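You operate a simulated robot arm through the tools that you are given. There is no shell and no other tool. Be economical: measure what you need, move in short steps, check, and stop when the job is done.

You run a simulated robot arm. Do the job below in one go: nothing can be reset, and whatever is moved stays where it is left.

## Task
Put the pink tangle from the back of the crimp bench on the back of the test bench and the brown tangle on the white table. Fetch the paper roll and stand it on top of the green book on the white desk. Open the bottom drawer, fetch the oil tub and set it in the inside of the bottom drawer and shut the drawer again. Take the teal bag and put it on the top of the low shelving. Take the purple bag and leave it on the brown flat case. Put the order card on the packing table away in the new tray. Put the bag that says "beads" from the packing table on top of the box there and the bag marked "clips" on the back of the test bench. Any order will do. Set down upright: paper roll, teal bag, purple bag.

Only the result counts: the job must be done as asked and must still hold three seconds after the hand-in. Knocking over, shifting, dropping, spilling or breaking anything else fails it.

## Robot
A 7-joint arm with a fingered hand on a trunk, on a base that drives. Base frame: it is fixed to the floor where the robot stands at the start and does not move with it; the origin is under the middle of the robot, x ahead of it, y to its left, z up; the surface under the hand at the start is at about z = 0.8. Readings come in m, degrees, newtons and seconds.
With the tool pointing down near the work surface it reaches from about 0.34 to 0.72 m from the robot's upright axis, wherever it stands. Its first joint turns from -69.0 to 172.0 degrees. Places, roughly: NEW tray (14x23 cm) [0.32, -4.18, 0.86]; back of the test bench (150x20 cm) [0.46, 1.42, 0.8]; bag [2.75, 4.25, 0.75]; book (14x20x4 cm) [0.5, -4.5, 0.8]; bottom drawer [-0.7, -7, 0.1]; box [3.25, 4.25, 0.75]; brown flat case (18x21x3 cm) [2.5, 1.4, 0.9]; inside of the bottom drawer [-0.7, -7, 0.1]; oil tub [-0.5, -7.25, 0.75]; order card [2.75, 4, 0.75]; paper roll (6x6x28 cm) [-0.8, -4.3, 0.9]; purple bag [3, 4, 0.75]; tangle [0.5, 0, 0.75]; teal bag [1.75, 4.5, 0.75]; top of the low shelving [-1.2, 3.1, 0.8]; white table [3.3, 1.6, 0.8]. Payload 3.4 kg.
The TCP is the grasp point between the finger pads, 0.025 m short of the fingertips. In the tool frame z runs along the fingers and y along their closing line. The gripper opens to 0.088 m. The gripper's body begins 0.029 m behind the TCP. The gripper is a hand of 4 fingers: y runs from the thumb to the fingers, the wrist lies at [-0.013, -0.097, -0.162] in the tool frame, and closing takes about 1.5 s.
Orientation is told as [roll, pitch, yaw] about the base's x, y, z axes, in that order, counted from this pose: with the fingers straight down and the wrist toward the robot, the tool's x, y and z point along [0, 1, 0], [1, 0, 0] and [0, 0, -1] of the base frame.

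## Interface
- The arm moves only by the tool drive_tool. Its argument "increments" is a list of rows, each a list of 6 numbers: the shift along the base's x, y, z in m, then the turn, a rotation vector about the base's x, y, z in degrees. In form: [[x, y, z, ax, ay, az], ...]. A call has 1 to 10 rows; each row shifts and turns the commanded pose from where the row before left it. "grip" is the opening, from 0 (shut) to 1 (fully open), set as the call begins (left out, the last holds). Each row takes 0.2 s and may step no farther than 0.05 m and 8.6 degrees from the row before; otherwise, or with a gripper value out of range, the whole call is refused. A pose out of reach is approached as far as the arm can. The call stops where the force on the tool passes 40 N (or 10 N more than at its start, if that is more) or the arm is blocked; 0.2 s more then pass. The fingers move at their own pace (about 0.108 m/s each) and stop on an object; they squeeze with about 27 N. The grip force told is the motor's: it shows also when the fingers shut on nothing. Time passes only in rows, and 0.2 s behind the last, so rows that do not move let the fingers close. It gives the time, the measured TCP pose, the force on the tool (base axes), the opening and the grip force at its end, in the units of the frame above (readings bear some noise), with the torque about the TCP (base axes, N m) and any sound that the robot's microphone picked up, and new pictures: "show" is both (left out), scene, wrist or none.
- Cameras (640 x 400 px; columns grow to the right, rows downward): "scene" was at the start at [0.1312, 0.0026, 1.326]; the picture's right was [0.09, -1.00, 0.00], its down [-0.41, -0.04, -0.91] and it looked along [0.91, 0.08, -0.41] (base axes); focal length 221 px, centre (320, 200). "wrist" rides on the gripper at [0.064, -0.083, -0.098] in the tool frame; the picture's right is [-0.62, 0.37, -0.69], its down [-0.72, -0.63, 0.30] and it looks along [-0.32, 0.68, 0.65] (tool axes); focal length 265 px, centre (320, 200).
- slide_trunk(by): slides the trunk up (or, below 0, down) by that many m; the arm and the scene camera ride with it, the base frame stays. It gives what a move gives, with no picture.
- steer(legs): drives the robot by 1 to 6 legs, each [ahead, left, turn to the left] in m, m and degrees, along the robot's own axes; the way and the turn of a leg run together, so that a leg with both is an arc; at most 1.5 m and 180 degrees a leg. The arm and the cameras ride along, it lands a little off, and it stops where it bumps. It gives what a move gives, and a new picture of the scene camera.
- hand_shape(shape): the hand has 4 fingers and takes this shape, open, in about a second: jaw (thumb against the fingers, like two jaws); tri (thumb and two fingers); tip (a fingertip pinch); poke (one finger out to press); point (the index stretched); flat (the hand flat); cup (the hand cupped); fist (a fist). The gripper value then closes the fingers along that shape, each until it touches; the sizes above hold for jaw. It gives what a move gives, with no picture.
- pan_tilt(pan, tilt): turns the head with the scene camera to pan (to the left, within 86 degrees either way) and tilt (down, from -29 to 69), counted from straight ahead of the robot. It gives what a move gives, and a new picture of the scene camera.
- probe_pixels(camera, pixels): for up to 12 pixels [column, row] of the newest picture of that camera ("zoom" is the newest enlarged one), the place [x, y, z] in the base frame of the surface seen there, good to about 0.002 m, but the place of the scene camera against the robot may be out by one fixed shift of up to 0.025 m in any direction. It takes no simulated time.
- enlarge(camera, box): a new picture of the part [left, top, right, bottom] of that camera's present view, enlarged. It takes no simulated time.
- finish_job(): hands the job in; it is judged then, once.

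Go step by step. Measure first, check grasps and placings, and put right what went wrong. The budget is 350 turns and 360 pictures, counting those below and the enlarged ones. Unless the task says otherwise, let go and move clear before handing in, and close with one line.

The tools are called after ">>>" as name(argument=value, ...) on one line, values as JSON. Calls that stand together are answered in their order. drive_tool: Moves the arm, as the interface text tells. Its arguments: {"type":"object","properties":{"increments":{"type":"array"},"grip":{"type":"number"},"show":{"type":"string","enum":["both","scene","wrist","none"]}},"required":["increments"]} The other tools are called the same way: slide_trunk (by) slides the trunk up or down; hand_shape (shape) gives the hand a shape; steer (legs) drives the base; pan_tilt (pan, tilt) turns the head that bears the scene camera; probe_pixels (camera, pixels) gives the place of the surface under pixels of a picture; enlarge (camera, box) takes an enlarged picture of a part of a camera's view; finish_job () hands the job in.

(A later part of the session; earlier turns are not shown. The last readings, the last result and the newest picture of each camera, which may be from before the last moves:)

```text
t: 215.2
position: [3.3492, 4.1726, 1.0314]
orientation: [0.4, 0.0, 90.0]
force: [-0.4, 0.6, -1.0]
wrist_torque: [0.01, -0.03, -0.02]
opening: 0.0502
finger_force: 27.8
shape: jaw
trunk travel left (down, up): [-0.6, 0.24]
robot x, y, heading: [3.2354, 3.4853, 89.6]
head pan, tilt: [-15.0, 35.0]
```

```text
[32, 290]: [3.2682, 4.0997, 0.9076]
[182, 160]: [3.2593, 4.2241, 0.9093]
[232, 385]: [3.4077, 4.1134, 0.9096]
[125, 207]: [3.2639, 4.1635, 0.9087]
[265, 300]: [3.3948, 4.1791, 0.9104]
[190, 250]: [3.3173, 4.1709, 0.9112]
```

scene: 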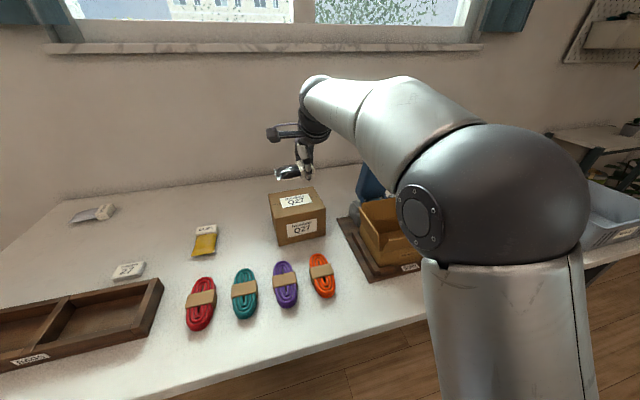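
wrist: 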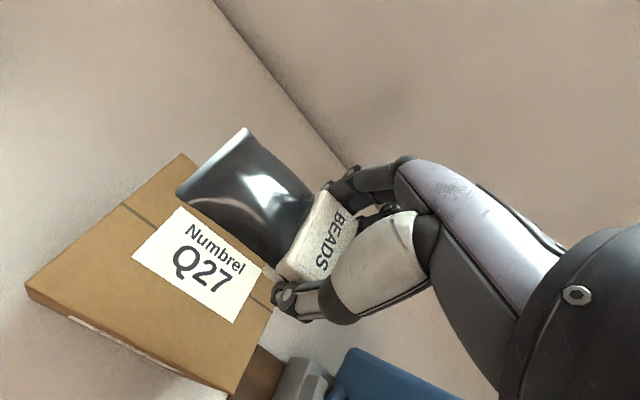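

The bag is centred over the box. I lower to z 0.938 and release.

>>> drive_tool(increments=[[0.004, -0.001, -0.03, 0, 0, 0], [0, 0, -0.03, 0, 0, 0], [0, 0, -0.02, 0, 0, 0], [0, 0, -0.01, 0, 0, 0], [0, 0, -0.003, 0, 0, 0], [0, 0, 0, 0, 0, 0]], show="none")

>>> drive_tool(increments=[[0, 0, 0, 0, 0, 0], [0, 0, 0, 0, 0, 0], [0, 0, 0, 0, 0, 0], [0, 0, 0, 0, 0, 0], [0, 0, 0, 0, 0, 0]], grip=1, show="wrist")

```text
t: 216.6
position: [3.3545, 4.1722, 0.9373]
orientation: [0.4, 0.2, 89.9]
force: [0.0, -0.2, -0.3]
wrist_torque: [0.03, 0.03, -0.01]
opening: 0.0502
finger_force: 27.3
shape: jaw
trunk travel left (down, up): [-0.6, 0.24]
robot x, y, heading: [3.2333, 3.488, 89.5]
head pan, tilt: [-15.0, 35.0]
```

```text
t: 217.8
position: [3.3544, 4.1718, 0.9361]
orientation: [0.3, 0.1, 90.0]
force: [0.4, 0.6, 0.2]
wrist_torque: [0.01, -0.01, 0.0]
opening: 0.0872
finger_force: 0.0
shape: jaw
trunk travel left (down, up): [-0.6, 0.24]
robot x, y, heading: [3.2378, 3.4867, 89.7]
head pan, tilt: [-15.0, 35.0]
```

wrist: 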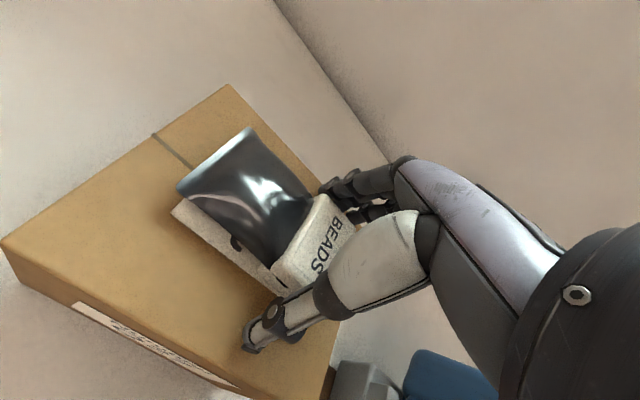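

Beads rest on the box. I lift away and go left for the clips bag.

>>> drive_tool(increments=[[0, 0, 0.04, 0, 0, 0], [0, 0, 0.045, 0, 0, 0], [0, -0.02, 0.04, 0, 0, 0]], show="wrist")

>>> steer(legs=[[-0.01, 0.31, 0.3]])

>>> drive_tool(increments=[[0, 0, 0, 0, 0, 0]], show="wrist")

```text
t: 218.6
position: [3.3531, 4.1498, 1.0651]
orientation: [0.4, 0.1, 90.0]
force: [-1.1, -0.1, -0.1]
wrist_torque: [0.01, 0.02, 0.0]
opening: 0.0876
finger_force: 0.1
shape: jaw
trunk travel left (down, up): [-0.6, 0.24]
robot x, y, heading: [3.237, 3.4856, 89.5]
head pan, tilt: [-15.0, 35.0]
```

wrist: 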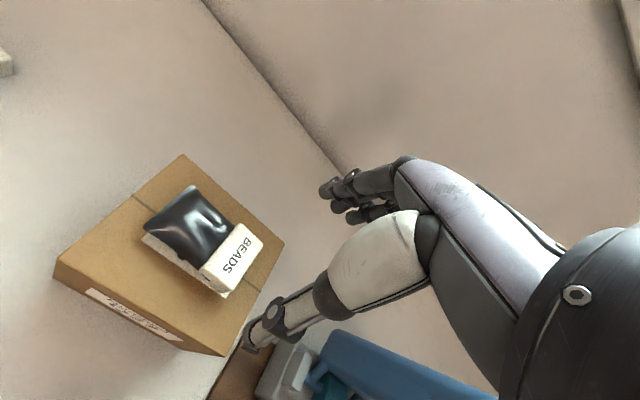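

```text
t: 220.7
position: [3.0446, 4.1426, 1.0637]
orientation: [0.4, 0.1, 90.4]
force: [0.1, -0.3, 0.6]
wrist_torque: [0.02, 0.0, -0.03]
opening: 0.0874
finger_force: 0.0
shape: jaw
trunk travel left (down, up): [-0.6, 0.24]
robot x, y, heading: [2.935, 3.4767, 90.2]
head pan, tilt: [-15.0, 35.0]
```

scene: 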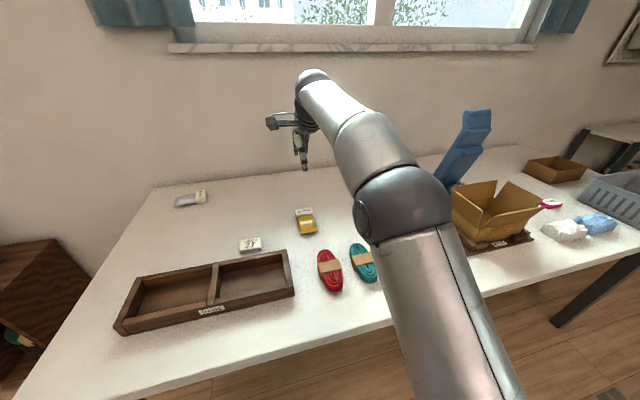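

```text
t: 221.1
position: [3.0444, 4.1432, 1.0643]
orientation: [0.4, 0.1, 90.5]
force: [-0.6, -1.5, -0.5]
wrist_torque: [-0.02, 0.0, 0.01]
opening: 0.0876
finger_force: 0.2
shape: jaw
trunk travel left (down, up): [-0.6, 0.24]
robot x, y, heading: [2.9353, 3.4748, 90.0]
head pan, tilt: [-15.0, 35.0]
```

wrist: 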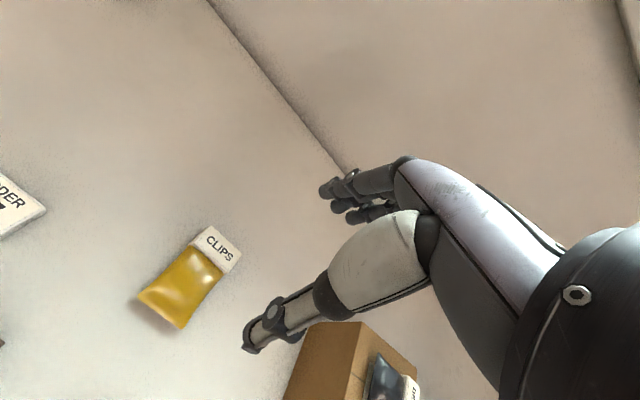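

>>> probe_pixels(camera="wrist", pixels=[[195, 232], [212, 226], [240, 252], [228, 268], [216, 250], [180, 282], [142, 295], [180, 326], [220, 275], [185, 250]])

```text
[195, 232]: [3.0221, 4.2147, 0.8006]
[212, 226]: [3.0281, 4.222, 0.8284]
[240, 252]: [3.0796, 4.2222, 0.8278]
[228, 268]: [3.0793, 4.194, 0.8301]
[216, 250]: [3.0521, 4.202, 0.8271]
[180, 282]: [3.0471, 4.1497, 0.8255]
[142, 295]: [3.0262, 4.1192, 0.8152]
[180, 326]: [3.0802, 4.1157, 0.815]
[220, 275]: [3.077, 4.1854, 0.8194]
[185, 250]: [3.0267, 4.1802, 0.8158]
```

CLIPS lies lengthwise in y (label y 4.192–4.222, pouch to 4.115, width 5.5 cm in x), so I need the fingers to close along x. I try turning the tool 85° while high.

>>> drive_tool(increments=[[0.002, 0.002, 0, 0, 0, -8.5], [0.001, 0.002, 0, 0, 0, -8.5], [0.001, 0.002, 0, 0, 0, -8.5], [0.001, 0.002, 0, 0, 0, -8.5], [0.001, 0.002, 0, 0, 0, -8.5], [0.001, 0.002, 0, 0, 0, -8.5], [0.001, 0.002, 0, 0, 0, -8.5], [0, 0.002, 0, 0, 0, -8.5], [0, 0.002, 0, 0, 0, -8.5], [0, 0, 0, 0, 0, -8.5]], show="wrist")

```text
t: 223.3
position: [3.0703, 4.0904, 1.0313]
orientation: [0.3, 0.0, 5.2]
force: [-0.2, 0.2, -0.8]
wrist_torque: [0.02, -0.03, 0.0]
opening: 0.0877
finger_force: 0.1
shape: jaw
out of reach, approached as far as the arm can: row 4, 5, 6, 7, 8, 9, 10
trunk travel left (down, up): [-0.6, 0.24]
robot x, y, heading: [2.9333, 3.474, 90.1]
head pan, tilt: [-15.0, 35.0]
```

wrist: 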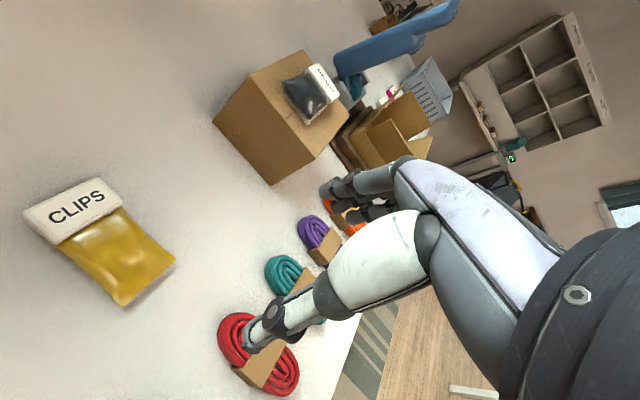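

The turn works but reach falls short (y 4.09). I tilt the fingers outward about x to gain reach.

>>> drive_tool(increments=[[0, 0, 0, 8.5, 0, 0], [0, 0, 0, 8.5, 0, 0], [0, 0, 0, 8.5, 0, 0], [0, 0, 0, 0, 0, 0]], show="none")

```text
t: 224.3
position: [3.0382, 4.1336, 1.0861]
orientation: [25.7, -2.1, 4.8]
force: [0.0, -0.1, -0.8]
wrist_torque: [0.0, 0.03, 0.01]
opening: 0.0878
finger_force: 0.1
shape: jaw
out of reach, approached as far as the arm can: row 1, 2, 3
trunk travel left (down, up): [-0.6, 0.24]
robot x, y, heading: [2.9311, 3.4778, 90.1]
head pan, tilt: [-15.0, 35.0]
```

>>> drive_tool(increments=[[0, 0, -0.04, 0, 0, 0], [0, 0, -0.04, 0, 0, 0], [0, 0, -0.04, 0, 0, 0], [0, 0, 0, 0, 0, 0]], show="wrist")

```text
t: 225.3
position: [3.0265, 4.1716, 0.9791]
orientation: [25.7, -2.3, 4.9]
force: [-0.2, 0.8, -0.3]
wrist_torque: [-0.02, 0.0, 0.01]
opening: 0.0878
finger_force: 0.1
shape: jaw
out of reach, approached as far as the arm can: row 1, 2, 3
trunk travel left (down, up): [-0.6, 0.24]
robot x, y, heading: [2.9333, 3.4783, 90.2]
head pan, tilt: [-15.0, 35.0]
```

wrist: 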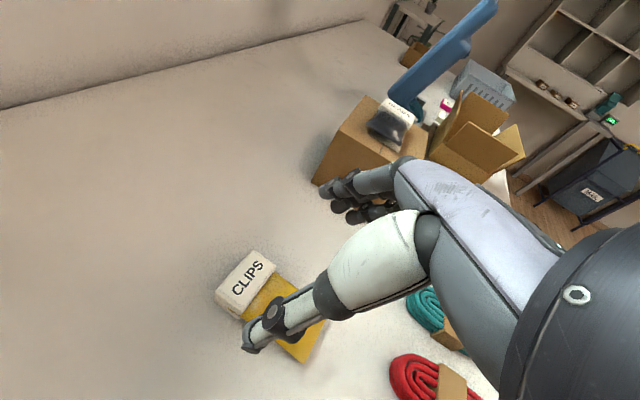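

>>> steer(legs=[[0, -0.028, 0]])

>>> drive_tool(increments=[[0, 0, -0.02, 0, 0, 0], [0, 0, -0.02, 0, 0, 0], [0, 0, 0, 0, 0, 0]], show="wrist")

```text
t: 226.1
position: [3.055, 4.1693, 0.9802]
orientation: [25.9, -2.2, 4.8]
force: [0.2, -0.4, -0.8]
wrist_torque: [0.01, 0.03, 0.02]
opening: 0.0879
finger_force: 0.1
shape: jaw
trunk travel left (down, up): [-0.6, 0.24]
robot x, y, heading: [2.9609, 3.4765, 90.2]
head pan, tilt: [-15.0, 35.0]
```

scene: 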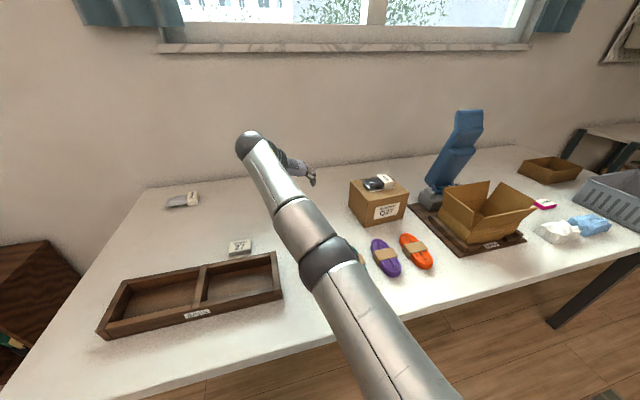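

```text
t: 226.9
position: [3.0528, 4.1774, 0.9407]
orientation: [25.7, -2.3, 4.6]
force: [-0.6, 0.6, -0.4]
wrist_torque: [0.0, -0.01, 0.0]
opening: 0.0875
finger_force: 0.1
shape: jaw
out of reach, approached as far as the arm can: row 1, 2
trunk travel left (down, up): [-0.6, 0.24]
robot x, y, heading: [2.9574, 3.4795, 90.2]
head pan, tilt: [-15.0, 35.0]
```

wrist: 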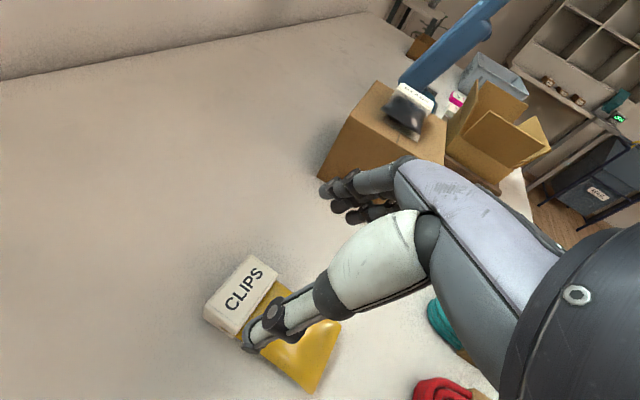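

>>> drive_tool(increments=[[0, 0, -0.03, 0, 0, 0], [0, 0, -0.03, 0, 0, 0], [0, 0, -0.02, 0, 0, 0], [0, 0, 0, 0, 0, 0]], show="wrist")

```text
t: 227.9
position: [3.0483, 4.1856, 0.8611]
orientation: [25.6, -2.3, 4.7]
force: [0.4, -0.1, 0.3]
wrist_torque: [-0.01, 0.02, -0.01]
opening: 0.0877
finger_force: 0.0
shape: jaw
out of reach, approached as far as the arm can: row 1, 2
trunk travel left (down, up): [-0.6, 0.24]
robot x, y, heading: [2.9601, 3.4758, 90.0]
head pan, tilt: [-15.0, 35.0]
```

wrist: 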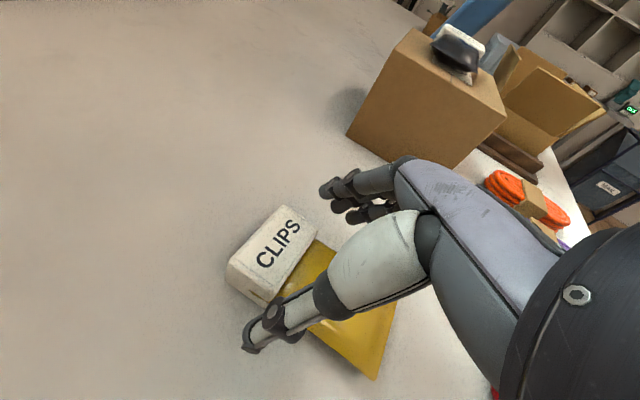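

>>> drive_tool(increments=[[0.003, -0.004, -0.012, 0, 0, 0], [0.002, -0.004, -0.01, 0, 0, 0], [0, 0, -0.003, 0, 0, 0], [0, 0, 0, 0, 0, 0]], show="wrist")

```text
t: 228.9
position: [3.0522, 4.1864, 0.8376]
orientation: [25.7, -2.3, 4.8]
force: [-0.1, -0.3, -0.8]
wrist_torque: [-0.02, 0.01, 0.0]
opening: 0.0877
finger_force: 0.1
shape: jaw
out of reach, approached as far as the arm can: row 1, 2
trunk travel left (down, up): [-0.6, 0.24]
robot x, y, heading: [2.9578, 3.4785, 90.3]
head pan, tilt: [-15.0, 35.0]
```

wrist: 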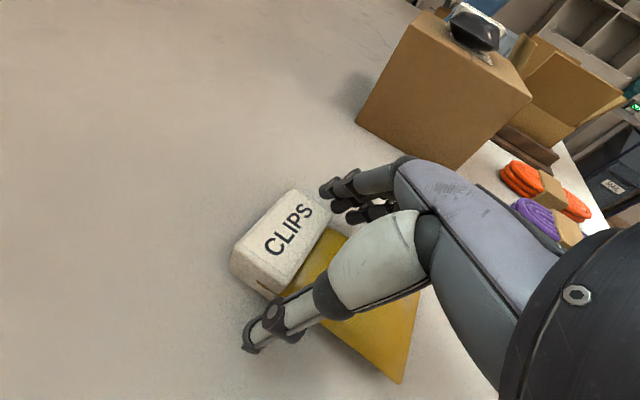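

The label sits between thumb and fingers. I close.

>>> drive_tool(increments=[[0, 0, -0.003, 0, 0, 0], [0, 0, 0, 0, 0, 0], [0, 0, 0, 0, 0, 0], [0, 0, 0, 0, 0, 0], [0, 0, 0, 0, 0, 0], [0, 0, 0, 0, 0, 0], [0, 0, 0, 0, 0, 0]], grip=0, show="wrist")

```text
t: 230.5
position: [3.0522, 4.1869, 0.8343]
orientation: [25.8, -2.3, 4.7]
force: [0.2, 0.6, 1.0]
wrist_torque: [0.0, -0.03, 0.01]
opening: 0.054
finger_force: 26.8
shape: jaw
trunk travel left (down, up): [-0.6, 0.24]
robot x, y, heading: [2.9623, 3.4784, 90.2]
head pan, tilt: [-15.0, 35.0]
```

wrist: 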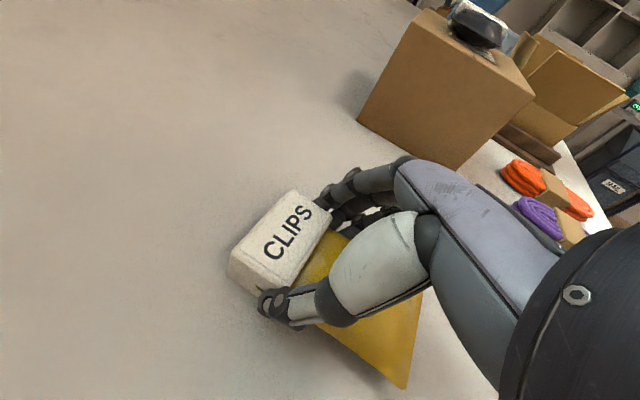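

Gripped at 54 mm. I lift.

>>> drive_tool(increments=[[0, 0, 0.03, 0, 0, 0], [0, -0.01, 0.04, 0, 0, 0], [0, -0.02, 0.045, 0, 0, 0], [0, -0.03, 0.04, 0, 0, 0], [0, -0.03, 0.04, 0, 0, 0], [0, 0, 0, 0, 0, 0]], show="wrist")

```text
t: 231.9
position: [3.0352, 4.144, 1.0406]
orientation: [25.6, -2.1, 4.7]
force: [0.4, -0.3, -1.1]
wrist_torque: [0.02, 0.01, -0.03]
opening: 0.0539
finger_force: 27.2
shape: jaw
out of reach, approached as far as the arm can: row 2, 3, 4, 5
trunk travel left (down, up): [-0.6, 0.24]
robot x, y, heading: [2.9598, 3.4762, 90.1]
head pan, tilt: [-15.0, 35.0]
```

wrist: 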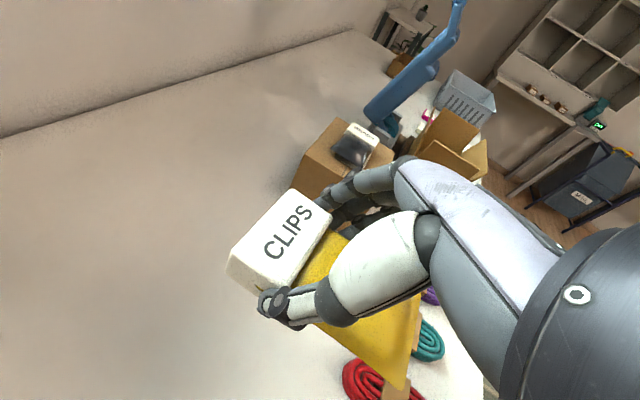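

Clips held. I back off and drive to the test bench's back side.

>>> steer(legs=[[-0.75, 0, 0], [0, 1.1, 0], [0, 1.1, 0], [0, 1.0, 0]])

>>> steer(legs=[[0, 0, -90]])

```text
t: 251.0
position: [-0.1355, 3.3908, 1.0403]
orientation: [25.8, -2.3, 4.3]
force: [0.1, 0.3, -0.9]
wrist_torque: [0.01, 0.01, -0.04]
opening: 0.0538
finger_force: 27.3
shape: jaw
trunk travel left (down, up): [-0.6, 0.24]
robot x, y, heading: [-0.2147, 2.7263, 89.8]
head pan, tilt: [-15.0, 35.0]
```

scene: 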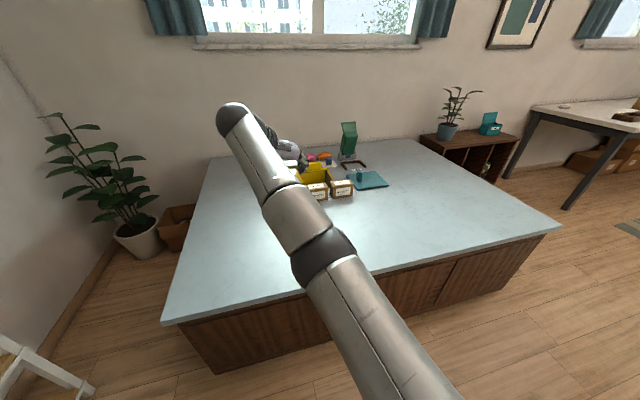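

```text
t: 255.2
position: [0.4512, 2.6421, 1.0404]
orientation: [25.7, -2.2, -85.8]
force: [-0.5, 0.6, -1.0]
wrist_torque: [0.01, -0.01, 0.0]
opening: 0.0537
finger_force: 26.8
shape: jaw
trunk travel left (down, up): [-0.6, 0.24]
robot x, y, heading: [-0.2146, 2.7249, -0.5]
head pan, tilt: [-15.0, 35.0]
```

scene: 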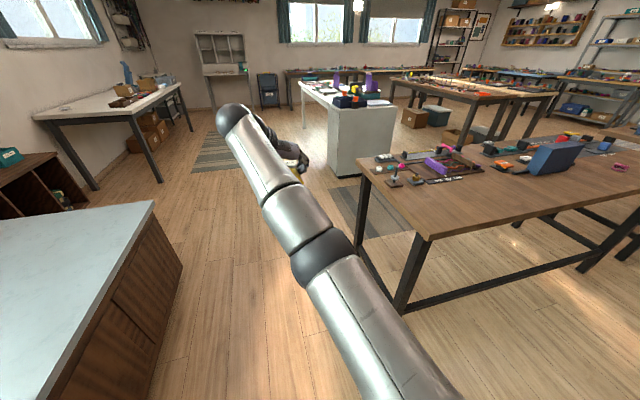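

>>> steer(legs=[[0.02, -0.8, 0.5]])

>>> drive_tool(increments=[[0, 0, -0.03, 0, 0, 0]], show="wrist")

```text
t: 259.6
position: [0.4596, 1.8308, 1.0404]
orientation: [25.8, -2.2, -86.2]
force: [-0.4, -0.8, -0.5]
wrist_torque: [0.0, 0.0, -0.02]
opening: 0.0539
finger_force: 26.7
shape: jaw
trunk travel left (down, up): [-0.6, 0.24]
robot x, y, heading: [-0.2082, 1.9164, -0.8]
head pan, tilt: [-15.0, 35.0]
```

scene: 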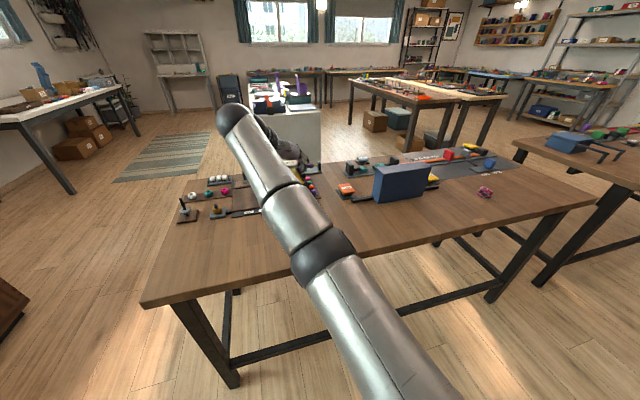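

```text
t: 260.0
position: [0.4708, 1.8342, 1.0108]
orientation: [25.5, -2.1, -86.4]
force: [-0.2, -0.6, -0.9]
wrist_torque: [-0.01, -0.03, -0.02]
opening: 0.0539
finger_force: 26.5
shape: jaw
out of reach, approached as far as the arm can: row 1
trunk travel left (down, up): [-0.6, 0.24]
robot x, y, heading: [-0.206, 1.9139, -1.1]
head pan, tilt: [-15.0, 35.0]
```

wrist: 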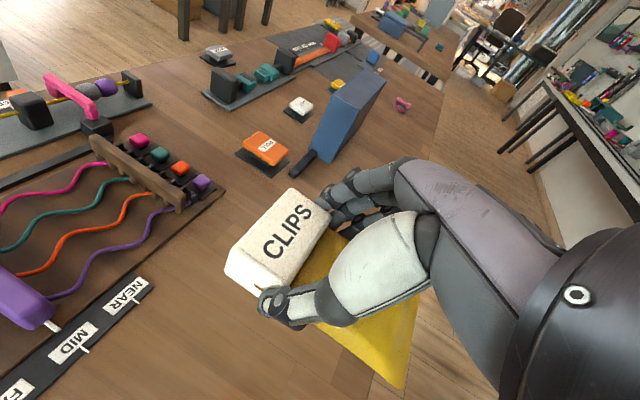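

>>> probe_pixels(camera="wrist", pixels=[[150, 288], [60, 390], [220, 190], [285, 165], [300, 172], [180, 330], [260, 390], [200, 260]])

```text
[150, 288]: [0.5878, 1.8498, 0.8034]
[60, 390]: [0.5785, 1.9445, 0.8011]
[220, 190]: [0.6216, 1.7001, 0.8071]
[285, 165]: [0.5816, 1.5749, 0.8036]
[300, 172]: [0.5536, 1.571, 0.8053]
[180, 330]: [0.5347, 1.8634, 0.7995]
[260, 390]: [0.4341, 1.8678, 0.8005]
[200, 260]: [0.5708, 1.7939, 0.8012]
```

Mats begin at x≥0.575; the strip under the bag is clear. I lower.

>>> drive_tool(increments=[[0, 0, -0.04, 0, 0, 0], [0, 0, -0.04, 0, 0, 0], [0, 0, -0.04, 0, 0, 0], [0, 0, 0, 0, 0, 0]], show="none")

```text
t: 261.0
position: [0.4916, 1.8396, 0.8978]
orientation: [25.5, -2.2, -86.4]
force: [0.0, -0.7, -1.1]
wrist_torque: [-0.04, -0.01, 0.02]
opening: 0.0539
finger_force: 27.0
shape: jaw
out of reach, approached as far as the arm can: row 1, 2, 3
trunk travel left (down, up): [-0.6, 0.24]
robot x, y, heading: [-0.2015, 1.9203, -0.8]
head pan, tilt: [-15.0, 35.0]
```

>>> steer(legs=[[-0.035, 0, 0]])

>>> drive_tool(increments=[[0, 0, -0.03, 0, 0, 0], [0, 0, -0.02, 0, 0, 0], [0, 0, -0.01, 0, 0, 0], [0, 0, 0, 0, 0, 0]], show="wrist")

```text
t: 261.8
position: [0.4564, 1.8407, 0.8984]
orientation: [25.6, -2.3, -86.3]
force: [-0.5, 0.2, -0.1]
wrist_torque: [-0.03, 0.0, 0.01]
opening: 0.0538
finger_force: 27.1
shape: jaw
trunk travel left (down, up): [-0.6, 0.24]
robot x, y, heading: [-0.2371, 1.917, -0.8]
head pan, tilt: [-15.0, 35.0]
```

scene: 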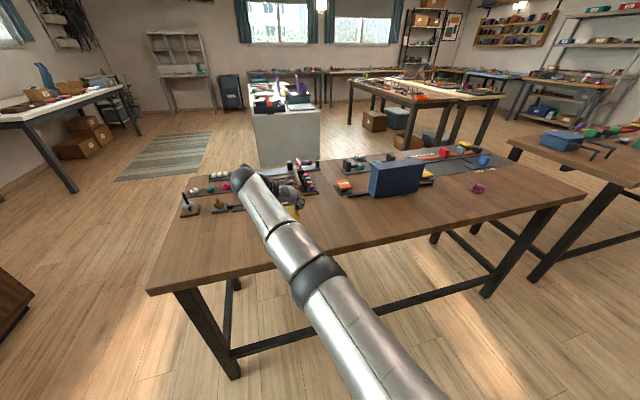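

```text
t: 262.8
position: [0.4609, 1.8417, 0.8373]
orientation: [25.6, -2.3, -86.4]
force: [-0.2, -0.1, -1.1]
wrist_torque: [-0.03, -0.04, -0.01]
opening: 0.0539
finger_force: 27.0
shape: jaw
out of reach, approached as far as the arm can: row 2
trunk travel left (down, up): [-0.6, 0.24]
robot x, y, heading: [-0.2416, 1.9192, -0.9]
head pan, tilt: [-15.0, 35.0]
```

wrist: 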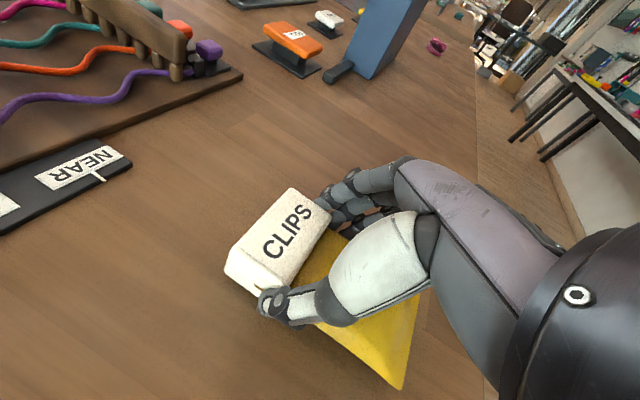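

Nearly down (3 mm). I lower the last bit and release.

>>> drive_tool(increments=[[0, 0, -0.002, 0, 0, 0], [0, 0, 0, 0, 0, 0]], show="none")

>>> drive_tool(increments=[[0, 0, 0, 0, 0, 0], [0, 0, 0, 0, 0, 0], [0, 0, 0, 0, 0, 0], [0, 0, 0, 0, 0, 0], [0, 0, 0, 0, 0, 0]], grip=1, show="none")

>>> drive_tool(increments=[[0, 0, 0.03, 0, 0, 0], [0, 0, 0.04, 0, 0, 0], [-0.01, 0, 0.04, 0, 0, 0], [-0.03, 0, 0.04, 0, 0, 0], [-0.03, 0, 0.04, 0, 0, 0]], show="wrist")

```text
t: 263.4
position: [0.4595, 1.8422, 0.8359]
orientation: [25.5, -2.3, -86.4]
force: [-0.1, 0.4, 0.3]
wrist_torque: [0.0, -0.01, 0.0]
opening: 0.0536
finger_force: 26.8
shape: jaw
trunk travel left (down, up): [-0.6, 0.24]
robot x, y, heading: [-0.2403, 1.9179, -0.8]
head pan, tilt: [-15.0, 35.0]
```

```text
t: 264.6
position: [0.4607, 1.8413, 0.8347]
orientation: [25.6, -2.2, -86.4]
force: [0.6, -0.6, -1.2]
wrist_torque: [0.0, -0.01, -0.02]
opening: 0.0879
finger_force: 0.0
shape: jaw
trunk travel left (down, up): [-0.6, 0.24]
robot x, y, heading: [-0.2412, 1.9179, -0.9]
head pan, tilt: [-15.0, 35.0]
```

```text
t: 265.8
position: [0.4184, 1.8553, 1.0366]
orientation: [25.5, -2.2, -86.4]
force: [0.5, -0.3, 0.1]
wrist_torque: [-0.02, -0.05, -0.02]
opening: 0.0879
finger_force: 0.0
shape: jaw
out of reach, approached as far as the arm can: row 4, 5
trunk travel left (down, up): [-0.6, 0.24]
robot x, y, heading: [-0.2387, 1.9232, -1.1]
head pan, tilt: [-15.0, 35.0]
```

wrist: 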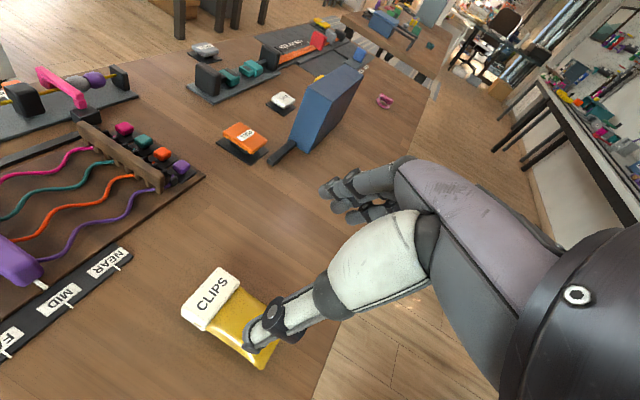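

>>> probe_pixels(camera="wrist", pixels=[[220, 270], [190, 318], [240, 290], [262, 362], [272, 345], [300, 380]])

>>> drive_tool(increments=[[0, 0, 0.02, 0, 8.5, 0], [0, 0, 0.02, 0, 8.5, 0], [-0.01, 0, 0.0, 0, 8.5, 8.5], [-0.01, 0, 0, 0, 0, 8.5], [0, 0, 0, 0, 0, 8.5], [0, 0, 0, 0, 0, 8.5], [0, 0, 0, 0, 0, 8.5], [0, 0, 0, 0, 0, 8.5], [0, 0, 0, 0, 0, 8.5], [0, 0, 0, 0, 0, 8.5]], show="none")

```text
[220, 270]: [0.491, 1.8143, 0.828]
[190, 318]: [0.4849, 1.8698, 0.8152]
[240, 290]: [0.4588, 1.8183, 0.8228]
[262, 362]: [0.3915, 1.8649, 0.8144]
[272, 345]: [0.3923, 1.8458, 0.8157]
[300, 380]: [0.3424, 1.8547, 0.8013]
```

```text
refused: row 3 steps farther than a row can; nothing moved
```

Clips lie within x 0.39–0.49. I restore the hand's pose.

>>> drive_tool(increments=[[0, 0, 0.02, 0, 8.5, 0], [0, 0, 0.02, 0, 8.5, 0], [-0.01, 0, 0.0, 0, 8.5, 0], [-0.01, 0, 0, 0, 0, 8.5], [0, 0, 0, 0, 0, 8.5], [0, 0, 0, 0, 0, 8.5], [0, 0, 0, 0, 0, 8.5], [0, 0, 0, 0, 0, 8.5], [0, 0, 0, 0, 0, 8.5], [0, 0, 0, 0, 0, 8.5]], show="none")

>>> drive_tool(increments=[[0, 0, 0, 0, 0, 8.5], [0, 0, 0, 0, 0, 8.5], [0, 0, 0, 0, 0, 8.5], [0, 0, 0, 0, 0, 0]], show="none")

```text
t: 267.1
position: [0.3422, 1.8314, 0.9402]
orientation: [-5.0, 5.0, -72.0]
force: [0.6, 0.1, 0.7]
wrist_torque: [-0.01, 0.0, 0.0]
opening: 0.0878
finger_force: 0.0
shape: jaw
out of reach, approached as far as the arm can: row 1, 2, 3
trunk travel left (down, up): [-0.6, 0.24]
robot x, y, heading: [-0.2421, 1.9162, -0.7]
head pan, tilt: [-15.0, 35.0]
stopped in row 6: the arm was blocked; the commanded pose is now the measured one
```

```text
t: 268.1
position: [0.3432, 1.8226, 0.94]
orientation: [-4.1, 6.0, -47.6]
force: [0.1, 0.0, -0.2]
wrist_torque: [-0.02, 0.0, 0.02]
opening: 0.0876
finger_force: 0.1
shape: jaw
trunk travel left (down, up): [-0.6, 0.24]
robot x, y, heading: [-0.2415, 1.9164, -0.8]
head pan, tilt: [-15.0, 35.0]
```

>>> drive_tool(increments=[[0, 0, 0.045, 0, 0, 0], [0.02, 0, 0.045, 0, 0, 0], [0.02, 0, 0.03, 0, 0, 8.5], [0.02, 0, 0, 0, 0, 8.5], [0, 0, 0, 0, 0, 8.5], [0, 0, 0, 0, 0, 8.5], [0, 0, 0, 0, 0, 8.5], [0, 0, 0, 0, 0, 5], [0, 0, 0, 0, 0, 0]], show="wrist")

```text
t: 270.1
position: [0.4011, 1.8361, 1.0611]
orientation: [-5.0, 4.6, 1.4]
force: [0.1, 0.2, 0.3]
wrist_torque: [-0.01, 0.01, -0.02]
opening: 0.0877
finger_force: 0.2
shape: jaw
trunk travel left (down, up): [-0.6, 0.24]
robot x, y, heading: [-0.2401, 1.9161, -0.9]
head pan, tilt: [-15.0, 35.0]
```

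wrist: 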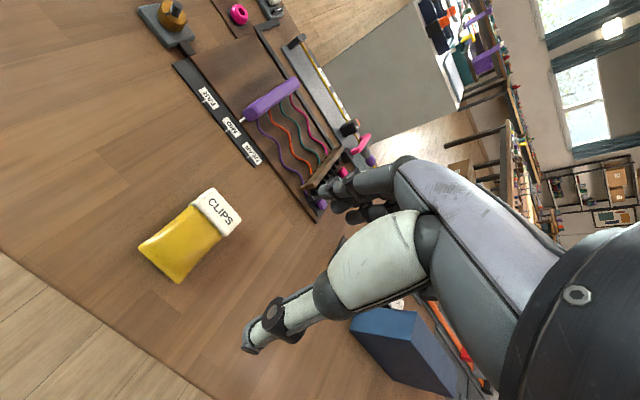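

Clips done. I level the hand, raise it, and drive toward the teal bag's shelf.

>>> drive_tool(increments=[[0.02, 0, 0.04, 5, 0, 0], [0.02, 0, 0.04, 0, -4.6, 0], [0, 0, 0.02, 0, 0, -1.5]], show="none")

>>> steer(legs=[[0, 0.82, 0.9], [1.0, 0, 0], [0.9, 0, 0], [0, 0, 90]])

>>> pan_tilt(pan=10, tilt=40)

```text
t: 270.9
position: [0.4035, 1.8333, 1.1283]
orientation: [0.0, -0.1, 0.1]
force: [0.3, -0.9, 0.2]
wrist_torque: [0.01, 0.02, 0.01]
opening: 0.0878
finger_force: 0.0
shape: jaw
out of reach, approached as far as the arm can: row 1, 2, 3
trunk travel left (down, up): [-0.6, 0.24]
robot x, y, heading: [-0.2389, 1.9185, -0.8]
head pan, tilt: [-15.0, 35.0]
```

```text
t: 288.1
position: [1.763, 3.3242, 1.1286]
orientation: [-0.1, -0.1, 89.0]
force: [-0.2, 0.2, -0.4]
wrist_torque: [0.0, 0.0, -0.01]
opening: 0.0878
finger_force: 0.0
shape: jaw
trunk travel left (down, up): [-0.6, 0.24]
robot x, y, heading: [1.659, 2.6829, 87.8]
head pan, tilt: [-15.0, 35.0]
```

scene: 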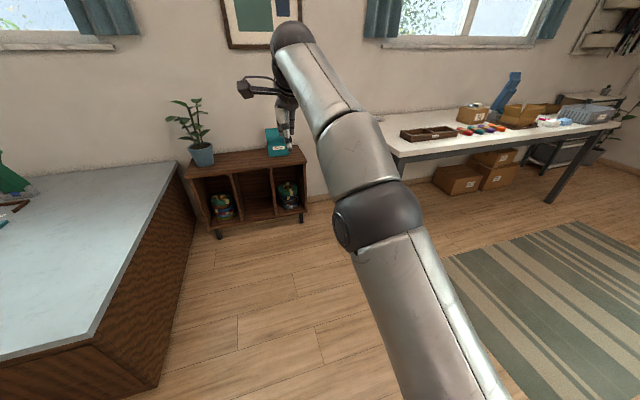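

```text
t: 289.0
position: [1.7631, 3.323, 1.1296]
orientation: [-0.2, -0.1, 89.0]
force: [0.5, -0.7, 0.4]
wrist_torque: [0.02, -0.03, -0.03]
opening: 0.0878
finger_force: 0.0
shape: jaw
trunk travel left (down, up): [-0.6, 0.24]
robot x, y, heading: [1.6648, 2.6828, 88.2]
head pan, tilt: [10.0, 40.0]
```

scene: 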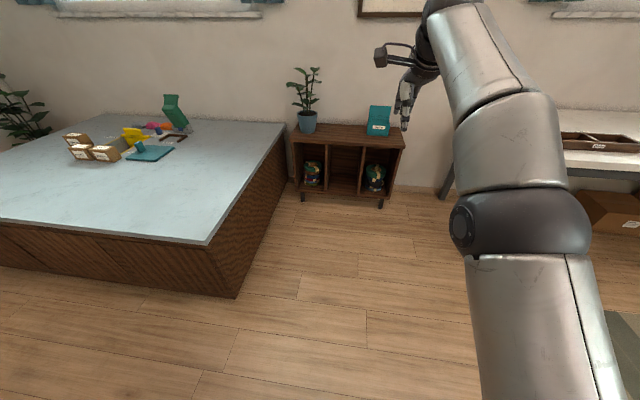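

>>> enlarge(camera="scene", box=[280, 60, 440, 210])

>>> probe_pixels(camera="scene", pixels=[[368, 133], [389, 135], [371, 108], [389, 108], [345, 147], [404, 150], [290, 142], [378, 127], [235, 240], [345, 140], [310, 130], [290, 130]])

```text
2.67 times, centred on (360, 135) of scene
```

zoom: 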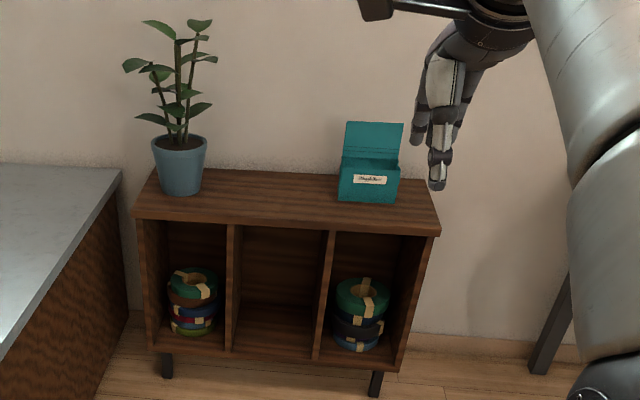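

```text
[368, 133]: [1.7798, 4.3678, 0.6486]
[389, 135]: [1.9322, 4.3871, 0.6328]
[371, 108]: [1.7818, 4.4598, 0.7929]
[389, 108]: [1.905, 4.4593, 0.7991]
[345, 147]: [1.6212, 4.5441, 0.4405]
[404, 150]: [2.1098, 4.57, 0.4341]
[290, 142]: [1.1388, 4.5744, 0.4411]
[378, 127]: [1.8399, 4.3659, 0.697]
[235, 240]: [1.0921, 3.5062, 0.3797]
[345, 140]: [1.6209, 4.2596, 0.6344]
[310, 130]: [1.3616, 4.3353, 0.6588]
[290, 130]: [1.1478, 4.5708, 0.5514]
```

The bag stands at x 1.775–1.925, flap at y≈4.47, top ≈0.79; shelf top z≈0.62. I drive up to it.

>>> steer(legs=[[1.08, -0.06, 1.5]])

>>> drive_tool(increments=[[0, 0, -0.04, 0, 0, 0], [0, 0, -0.04, 0, 0, 0], [0, 0, 0, 0, 0, 0]], show="wrist")

```text
t: 294.6
position: [1.8095, 4.4067, 1.1285]
orientation: [-0.1, -0.1, 91.5]
force: [0.1, 0.8, -0.6]
wrist_torque: [0.01, 0.0, 0.01]
opening: 0.0879
finger_force: 0.1
shape: jaw
trunk travel left (down, up): [-0.6, 0.24]
robot x, y, heading: [1.7384, 3.7635, 90.5]
head pan, tilt: [10.0, 40.0]
```

scene: 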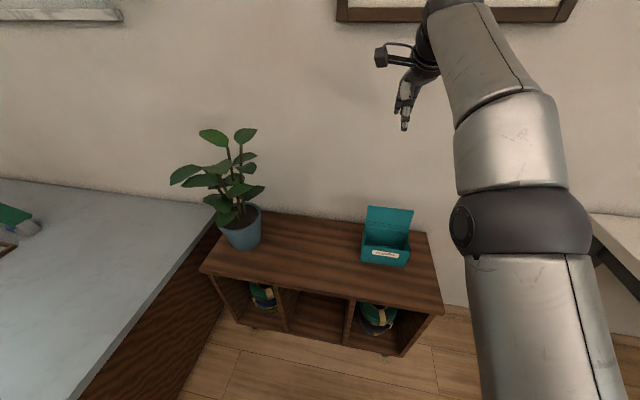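

```text
t: 295.4
position: [1.8117, 4.4065, 1.0466]
orientation: [-0.1, -0.2, 91.5]
force: [0.0, -0.3, 0.0]
wrist_torque: [-0.03, 0.0, 0.04]
opening: 0.088
finger_force: 0.1
shape: jaw
trunk travel left (down, up): [-0.6, 0.24]
robot x, y, heading: [1.7391, 3.7605, 90.5]
head pan, tilt: [10.0, 40.0]
```

wrist: 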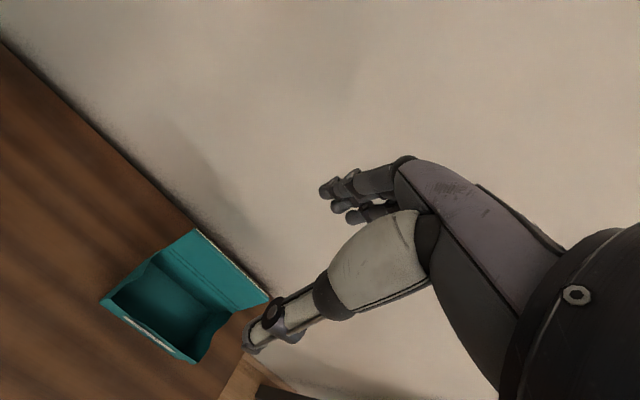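

>>> probe_pixels(camera="wrist", pixels=[[198, 235], [230, 265], [262, 297], [225, 275], [200, 255], [175, 285], [110, 300], [190, 352], [120, 200], [270, 180], [100, 110], [320, 250]])

>>> enlarge(camera="wrist", box=[60, 200, 300, 380])

```text
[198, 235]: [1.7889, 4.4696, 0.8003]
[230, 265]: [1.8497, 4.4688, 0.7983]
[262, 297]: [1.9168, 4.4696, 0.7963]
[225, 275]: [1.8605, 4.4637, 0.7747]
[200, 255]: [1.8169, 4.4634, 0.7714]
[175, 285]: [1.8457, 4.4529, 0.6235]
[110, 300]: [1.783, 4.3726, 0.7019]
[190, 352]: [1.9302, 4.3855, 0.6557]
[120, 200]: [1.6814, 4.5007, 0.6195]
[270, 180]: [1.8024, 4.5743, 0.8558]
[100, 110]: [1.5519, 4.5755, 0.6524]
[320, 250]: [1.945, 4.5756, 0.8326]
```

```text
2.22 times, centred on (180, 290) of wrist
```

zoom: 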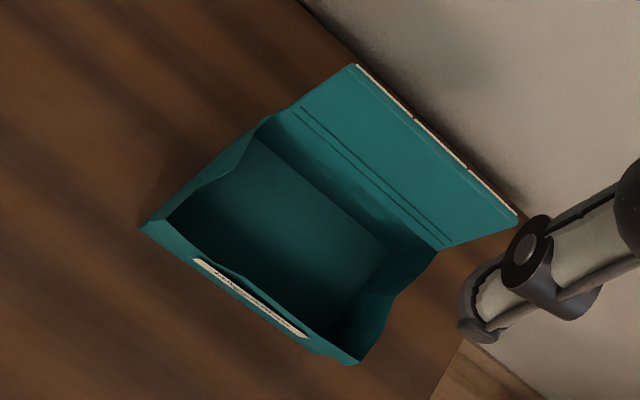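

Flap plane y≈4.467, top z 0.80, wall at y 4.575. I move the base closer by 8 cm, then position above.

>>> steer(legs=[[0.06, -0.04, -1]])

>>> drive_tool(increments=[[0, 0, -0.04, 0, 0, 0], [0, 0, -0.04, 0, 0, 0], [0, 0, 0, 0, 0, 0]], grip=0.75, show="none")

```text
t: 296.4
position: [1.8619, 4.4658, 1.0473]
orientation: [-0.1, 0.0, 90.5]
force: [1.0, 0.0, -1.4]
wrist_torque: [-0.02, 0.0, 0.01]
opening: 0.0881
finger_force: 0.1
shape: jaw
trunk travel left (down, up): [-0.6, 0.24]
robot x, y, heading: [1.7787, 3.8289, 89.3]
head pan, tilt: [10.0, 40.0]
```

scene: 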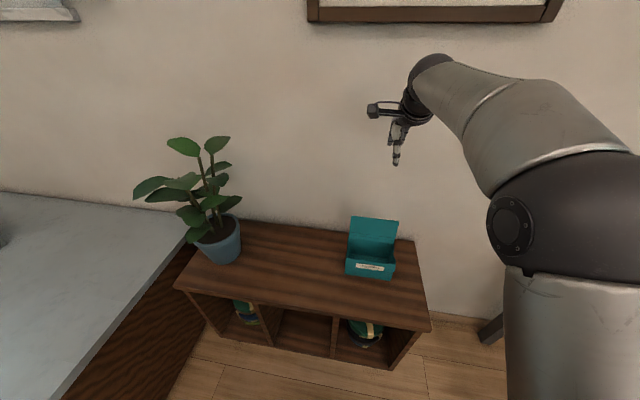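

```text
t: 297.2
position: [1.8626, 4.4641, 0.9667]
orientation: [-0.1, 0.0, 90.5]
force: [0.0, 0.4, 0.2]
wrist_torque: [0.0, -0.01, -0.02]
opening: 0.0662
finger_force: 0.0
shape: jaw
trunk travel left (down, up): [-0.6, 0.24]
robot x, y, heading: [1.7794, 3.8233, 89.3]
head pan, tilt: [10.0, 40.0]
```

>>> drive_tool(increments=[[-0.005, 0.003, -0.045, 0, 0, 0], [-0.005, 0, -0.045, 0, 0, 0], [0, 0, -0.045, 0, 0, 0], [0, 0, 0, 0, 0, 0]], show="wrist")

```text
t: 298.2
position: [1.8527, 4.4664, 0.8332]
orientation: [-0.1, -0.2, 90.5]
force: [-0.5, 0.2, 0.0]
wrist_torque: [-0.01, 0.03, 0.01]
opening: 0.0662
finger_force: 0.0
shape: jaw
trunk travel left (down, up): [-0.6, 0.24]
robot x, y, heading: [1.7779, 3.8229, 89.5]
head pan, tilt: [10.0, 40.0]
```

wrist: 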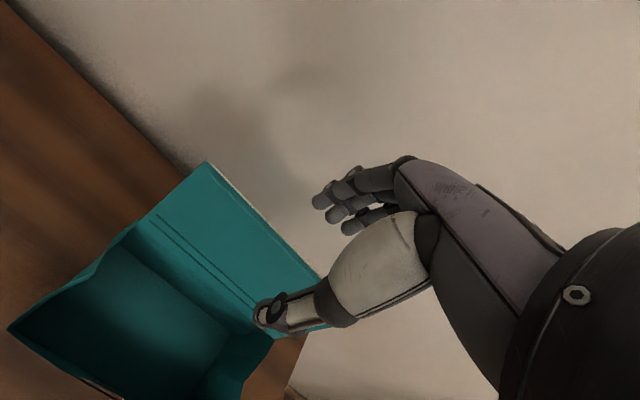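

>>> drive_tool(increments=[[0, 0.001, -0.03, 0, 0, 0], [0, 0, -0.033, 0, 0, 0], [0, 0, 0, 0, 0, 0]], show="wrist")

>>> drive_tool(increments=[[0, 0, 0, 0, 0, 0], [0, 0, 0, 0, 0, 0], [0, 0, 0, 0, 0, 0], [0, 0, 0, 0, 0, 0], [0, 0, 0, 0, 0, 0], [0, 0, 0, 0, 0, 0]], grip=0, show="none")

>>> drive_tool(increments=[[0, 0, 0.03, 0, 0, 0], [0, 0, 0.045, 0, 0, 0], [0, 0, 0.045, 0, 0, 0], [0, 0, 0.045, 0, 0, 0], [0, 0, 0, 0, 0, 0]], show="both")

```text
t: 299.0
position: [1.8492, 4.4666, 0.7708]
orientation: [-0.1, -0.2, 90.5]
force: [0.2, 0.0, -1.1]
wrist_torque: [0.0, -0.01, -0.03]
opening: 0.0664
finger_force: 0.2
shape: jaw
trunk travel left (down, up): [-0.6, 0.24]
robot x, y, heading: [1.7764, 3.8209, 89.5]
head pan, tilt: [10.0, 40.0]
```

wrist: 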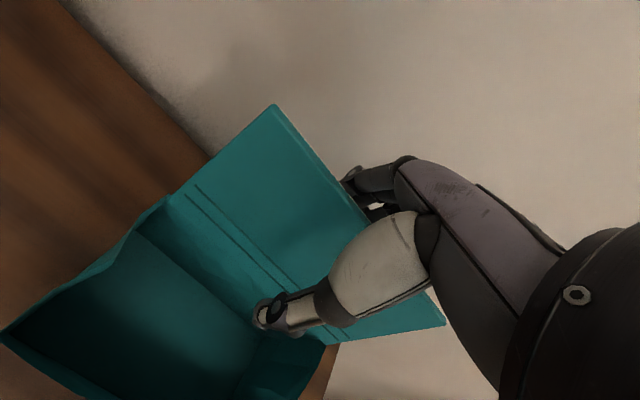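

```text
t: 300.4
position: [1.8513, 4.4678, 0.7703]
orientation: [-0.1, -0.1, 90.5]
force: [-0.6, 0.4, 1.0]
wrist_torque: [-0.04, 0.04, 0.03]
opening: 0.0
finger_force: 26.6
shape: jaw
trunk travel left (down, up): [-0.6, 0.24]
robot x, y, heading: [1.7786, 3.8236, 89.5]
head pan, tilt: [10.0, 40.0]
```

```text
t: 301.6
position: [1.8487, 4.4677, 0.9364]
orientation: [-0.1, 0.0, 90.4]
force: [-1.4, -0.4, -0.9]
wrist_torque: [0.0, 0.03, 0.01]
opening: 0.0
finger_force: 27.1
shape: jaw
trunk travel left (down, up): [-0.6, 0.24]
robot x, y, heading: [1.7825, 3.8248, 89.6]
head pan, tilt: [10.0, 40.0]
```

scene: 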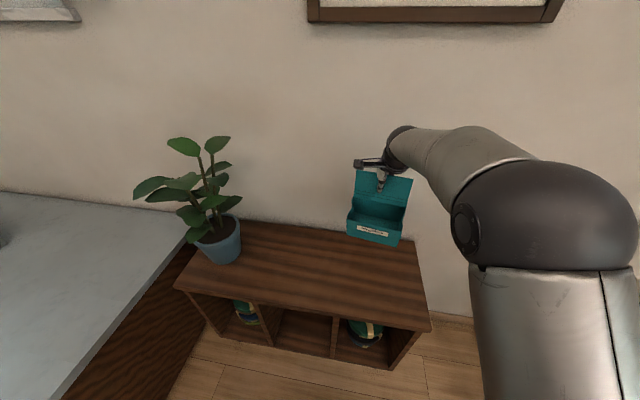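
wrist: 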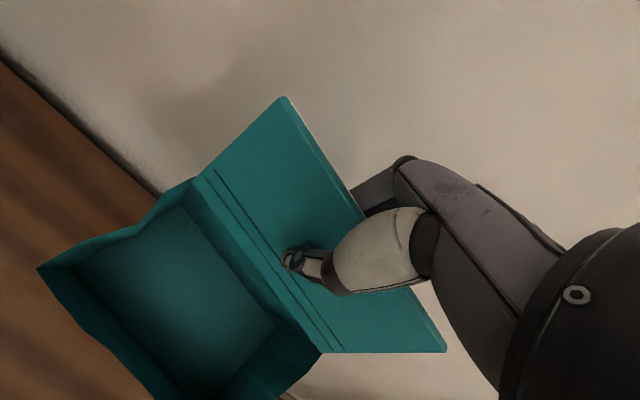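

Teal held. I raise it, back off, and drive left to the low shelving.

>>> drive_tool(increments=[[0, -0.01, 0.045, 0, 0, 0], [0, -0.01, 0.045, 0, 0, 0], [0, -0.01, 0.045, 0, 0, 0], [0, -0.01, 0.045, 0, 0, 0]], show="none")

>>> steer(legs=[[-1.1, 0, 0.4], [0, 1.1, 0], [0, 1.1, 0]])

>>> pan_tilt(pan=70, tilt=30)

```text
t: 302.6
position: [1.8509, 4.4257, 1.115]
orientation: [-0.1, -0.3, 90.5]
force: [0.4, -0.7, 0.2]
wrist_torque: [0.0, -0.02, 0.01]
opening: 0.0001
finger_force: 27.1
shape: jaw
trunk travel left (down, up): [-0.6, 0.24]
robot x, y, heading: [1.7795, 3.8223, 89.4]
head pan, tilt: [10.0, 40.0]
```

```text
t: 318.7
position: [-0.3875, 3.3874, 1.1148]
orientation: [-0.2, 0.0, 91.1]
force: [-0.1, 0.8, -0.6]
wrist_torque: [0.0, 0.01, 0.0]
opening: 0.0
finger_force: 26.7
shape: jaw
trunk travel left (down, up): [-0.6, 0.24]
robot x, y, heading: [-0.4498, 2.7826, 90.0]
head pan, tilt: [10.0, 40.0]
```

scene: 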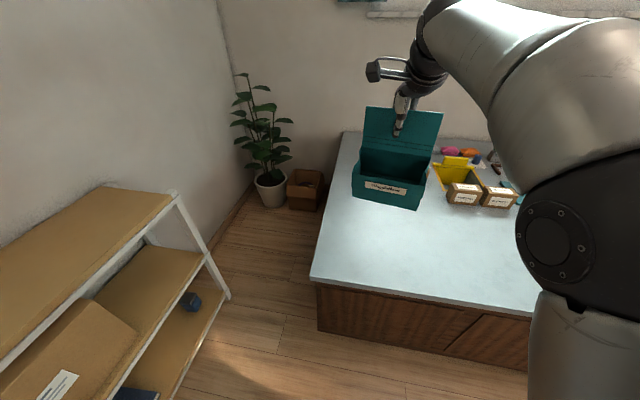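

```text
t: 320.0
position: [-0.3858, 3.3876, 1.1141]
orientation: [0.0, -0.1, 91.3]
force: [1.5, 1.0, -0.5]
wrist_torque: [0.01, 0.01, 0.0]
opening: 0.0
finger_force: 27.0
shape: jaw
trunk travel left (down, up): [-0.6, 0.24]
robot x, y, heading: [-0.4511, 2.78, 89.7]
head pan, tilt: [70.0, 30.0]
```

scene: 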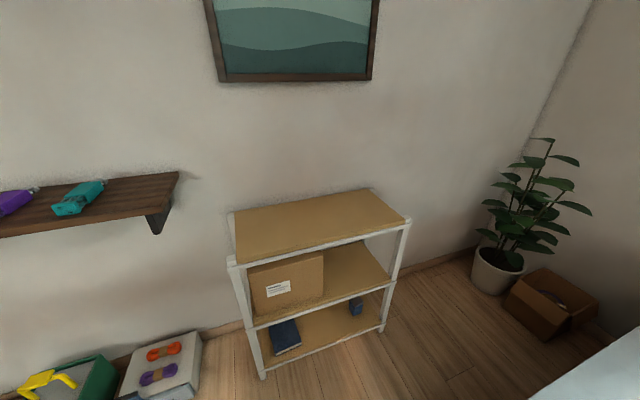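

>>> probe_pixels(camera="scene", pixels=[[240, 260], [400, 225], [368, 192], [238, 213], [320, 220], [310, 240], [580, 370]])

```text
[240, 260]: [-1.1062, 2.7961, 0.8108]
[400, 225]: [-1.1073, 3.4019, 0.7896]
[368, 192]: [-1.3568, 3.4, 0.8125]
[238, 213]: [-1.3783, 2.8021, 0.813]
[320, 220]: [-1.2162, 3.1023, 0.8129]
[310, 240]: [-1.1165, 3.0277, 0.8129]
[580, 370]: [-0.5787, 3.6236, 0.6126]
```

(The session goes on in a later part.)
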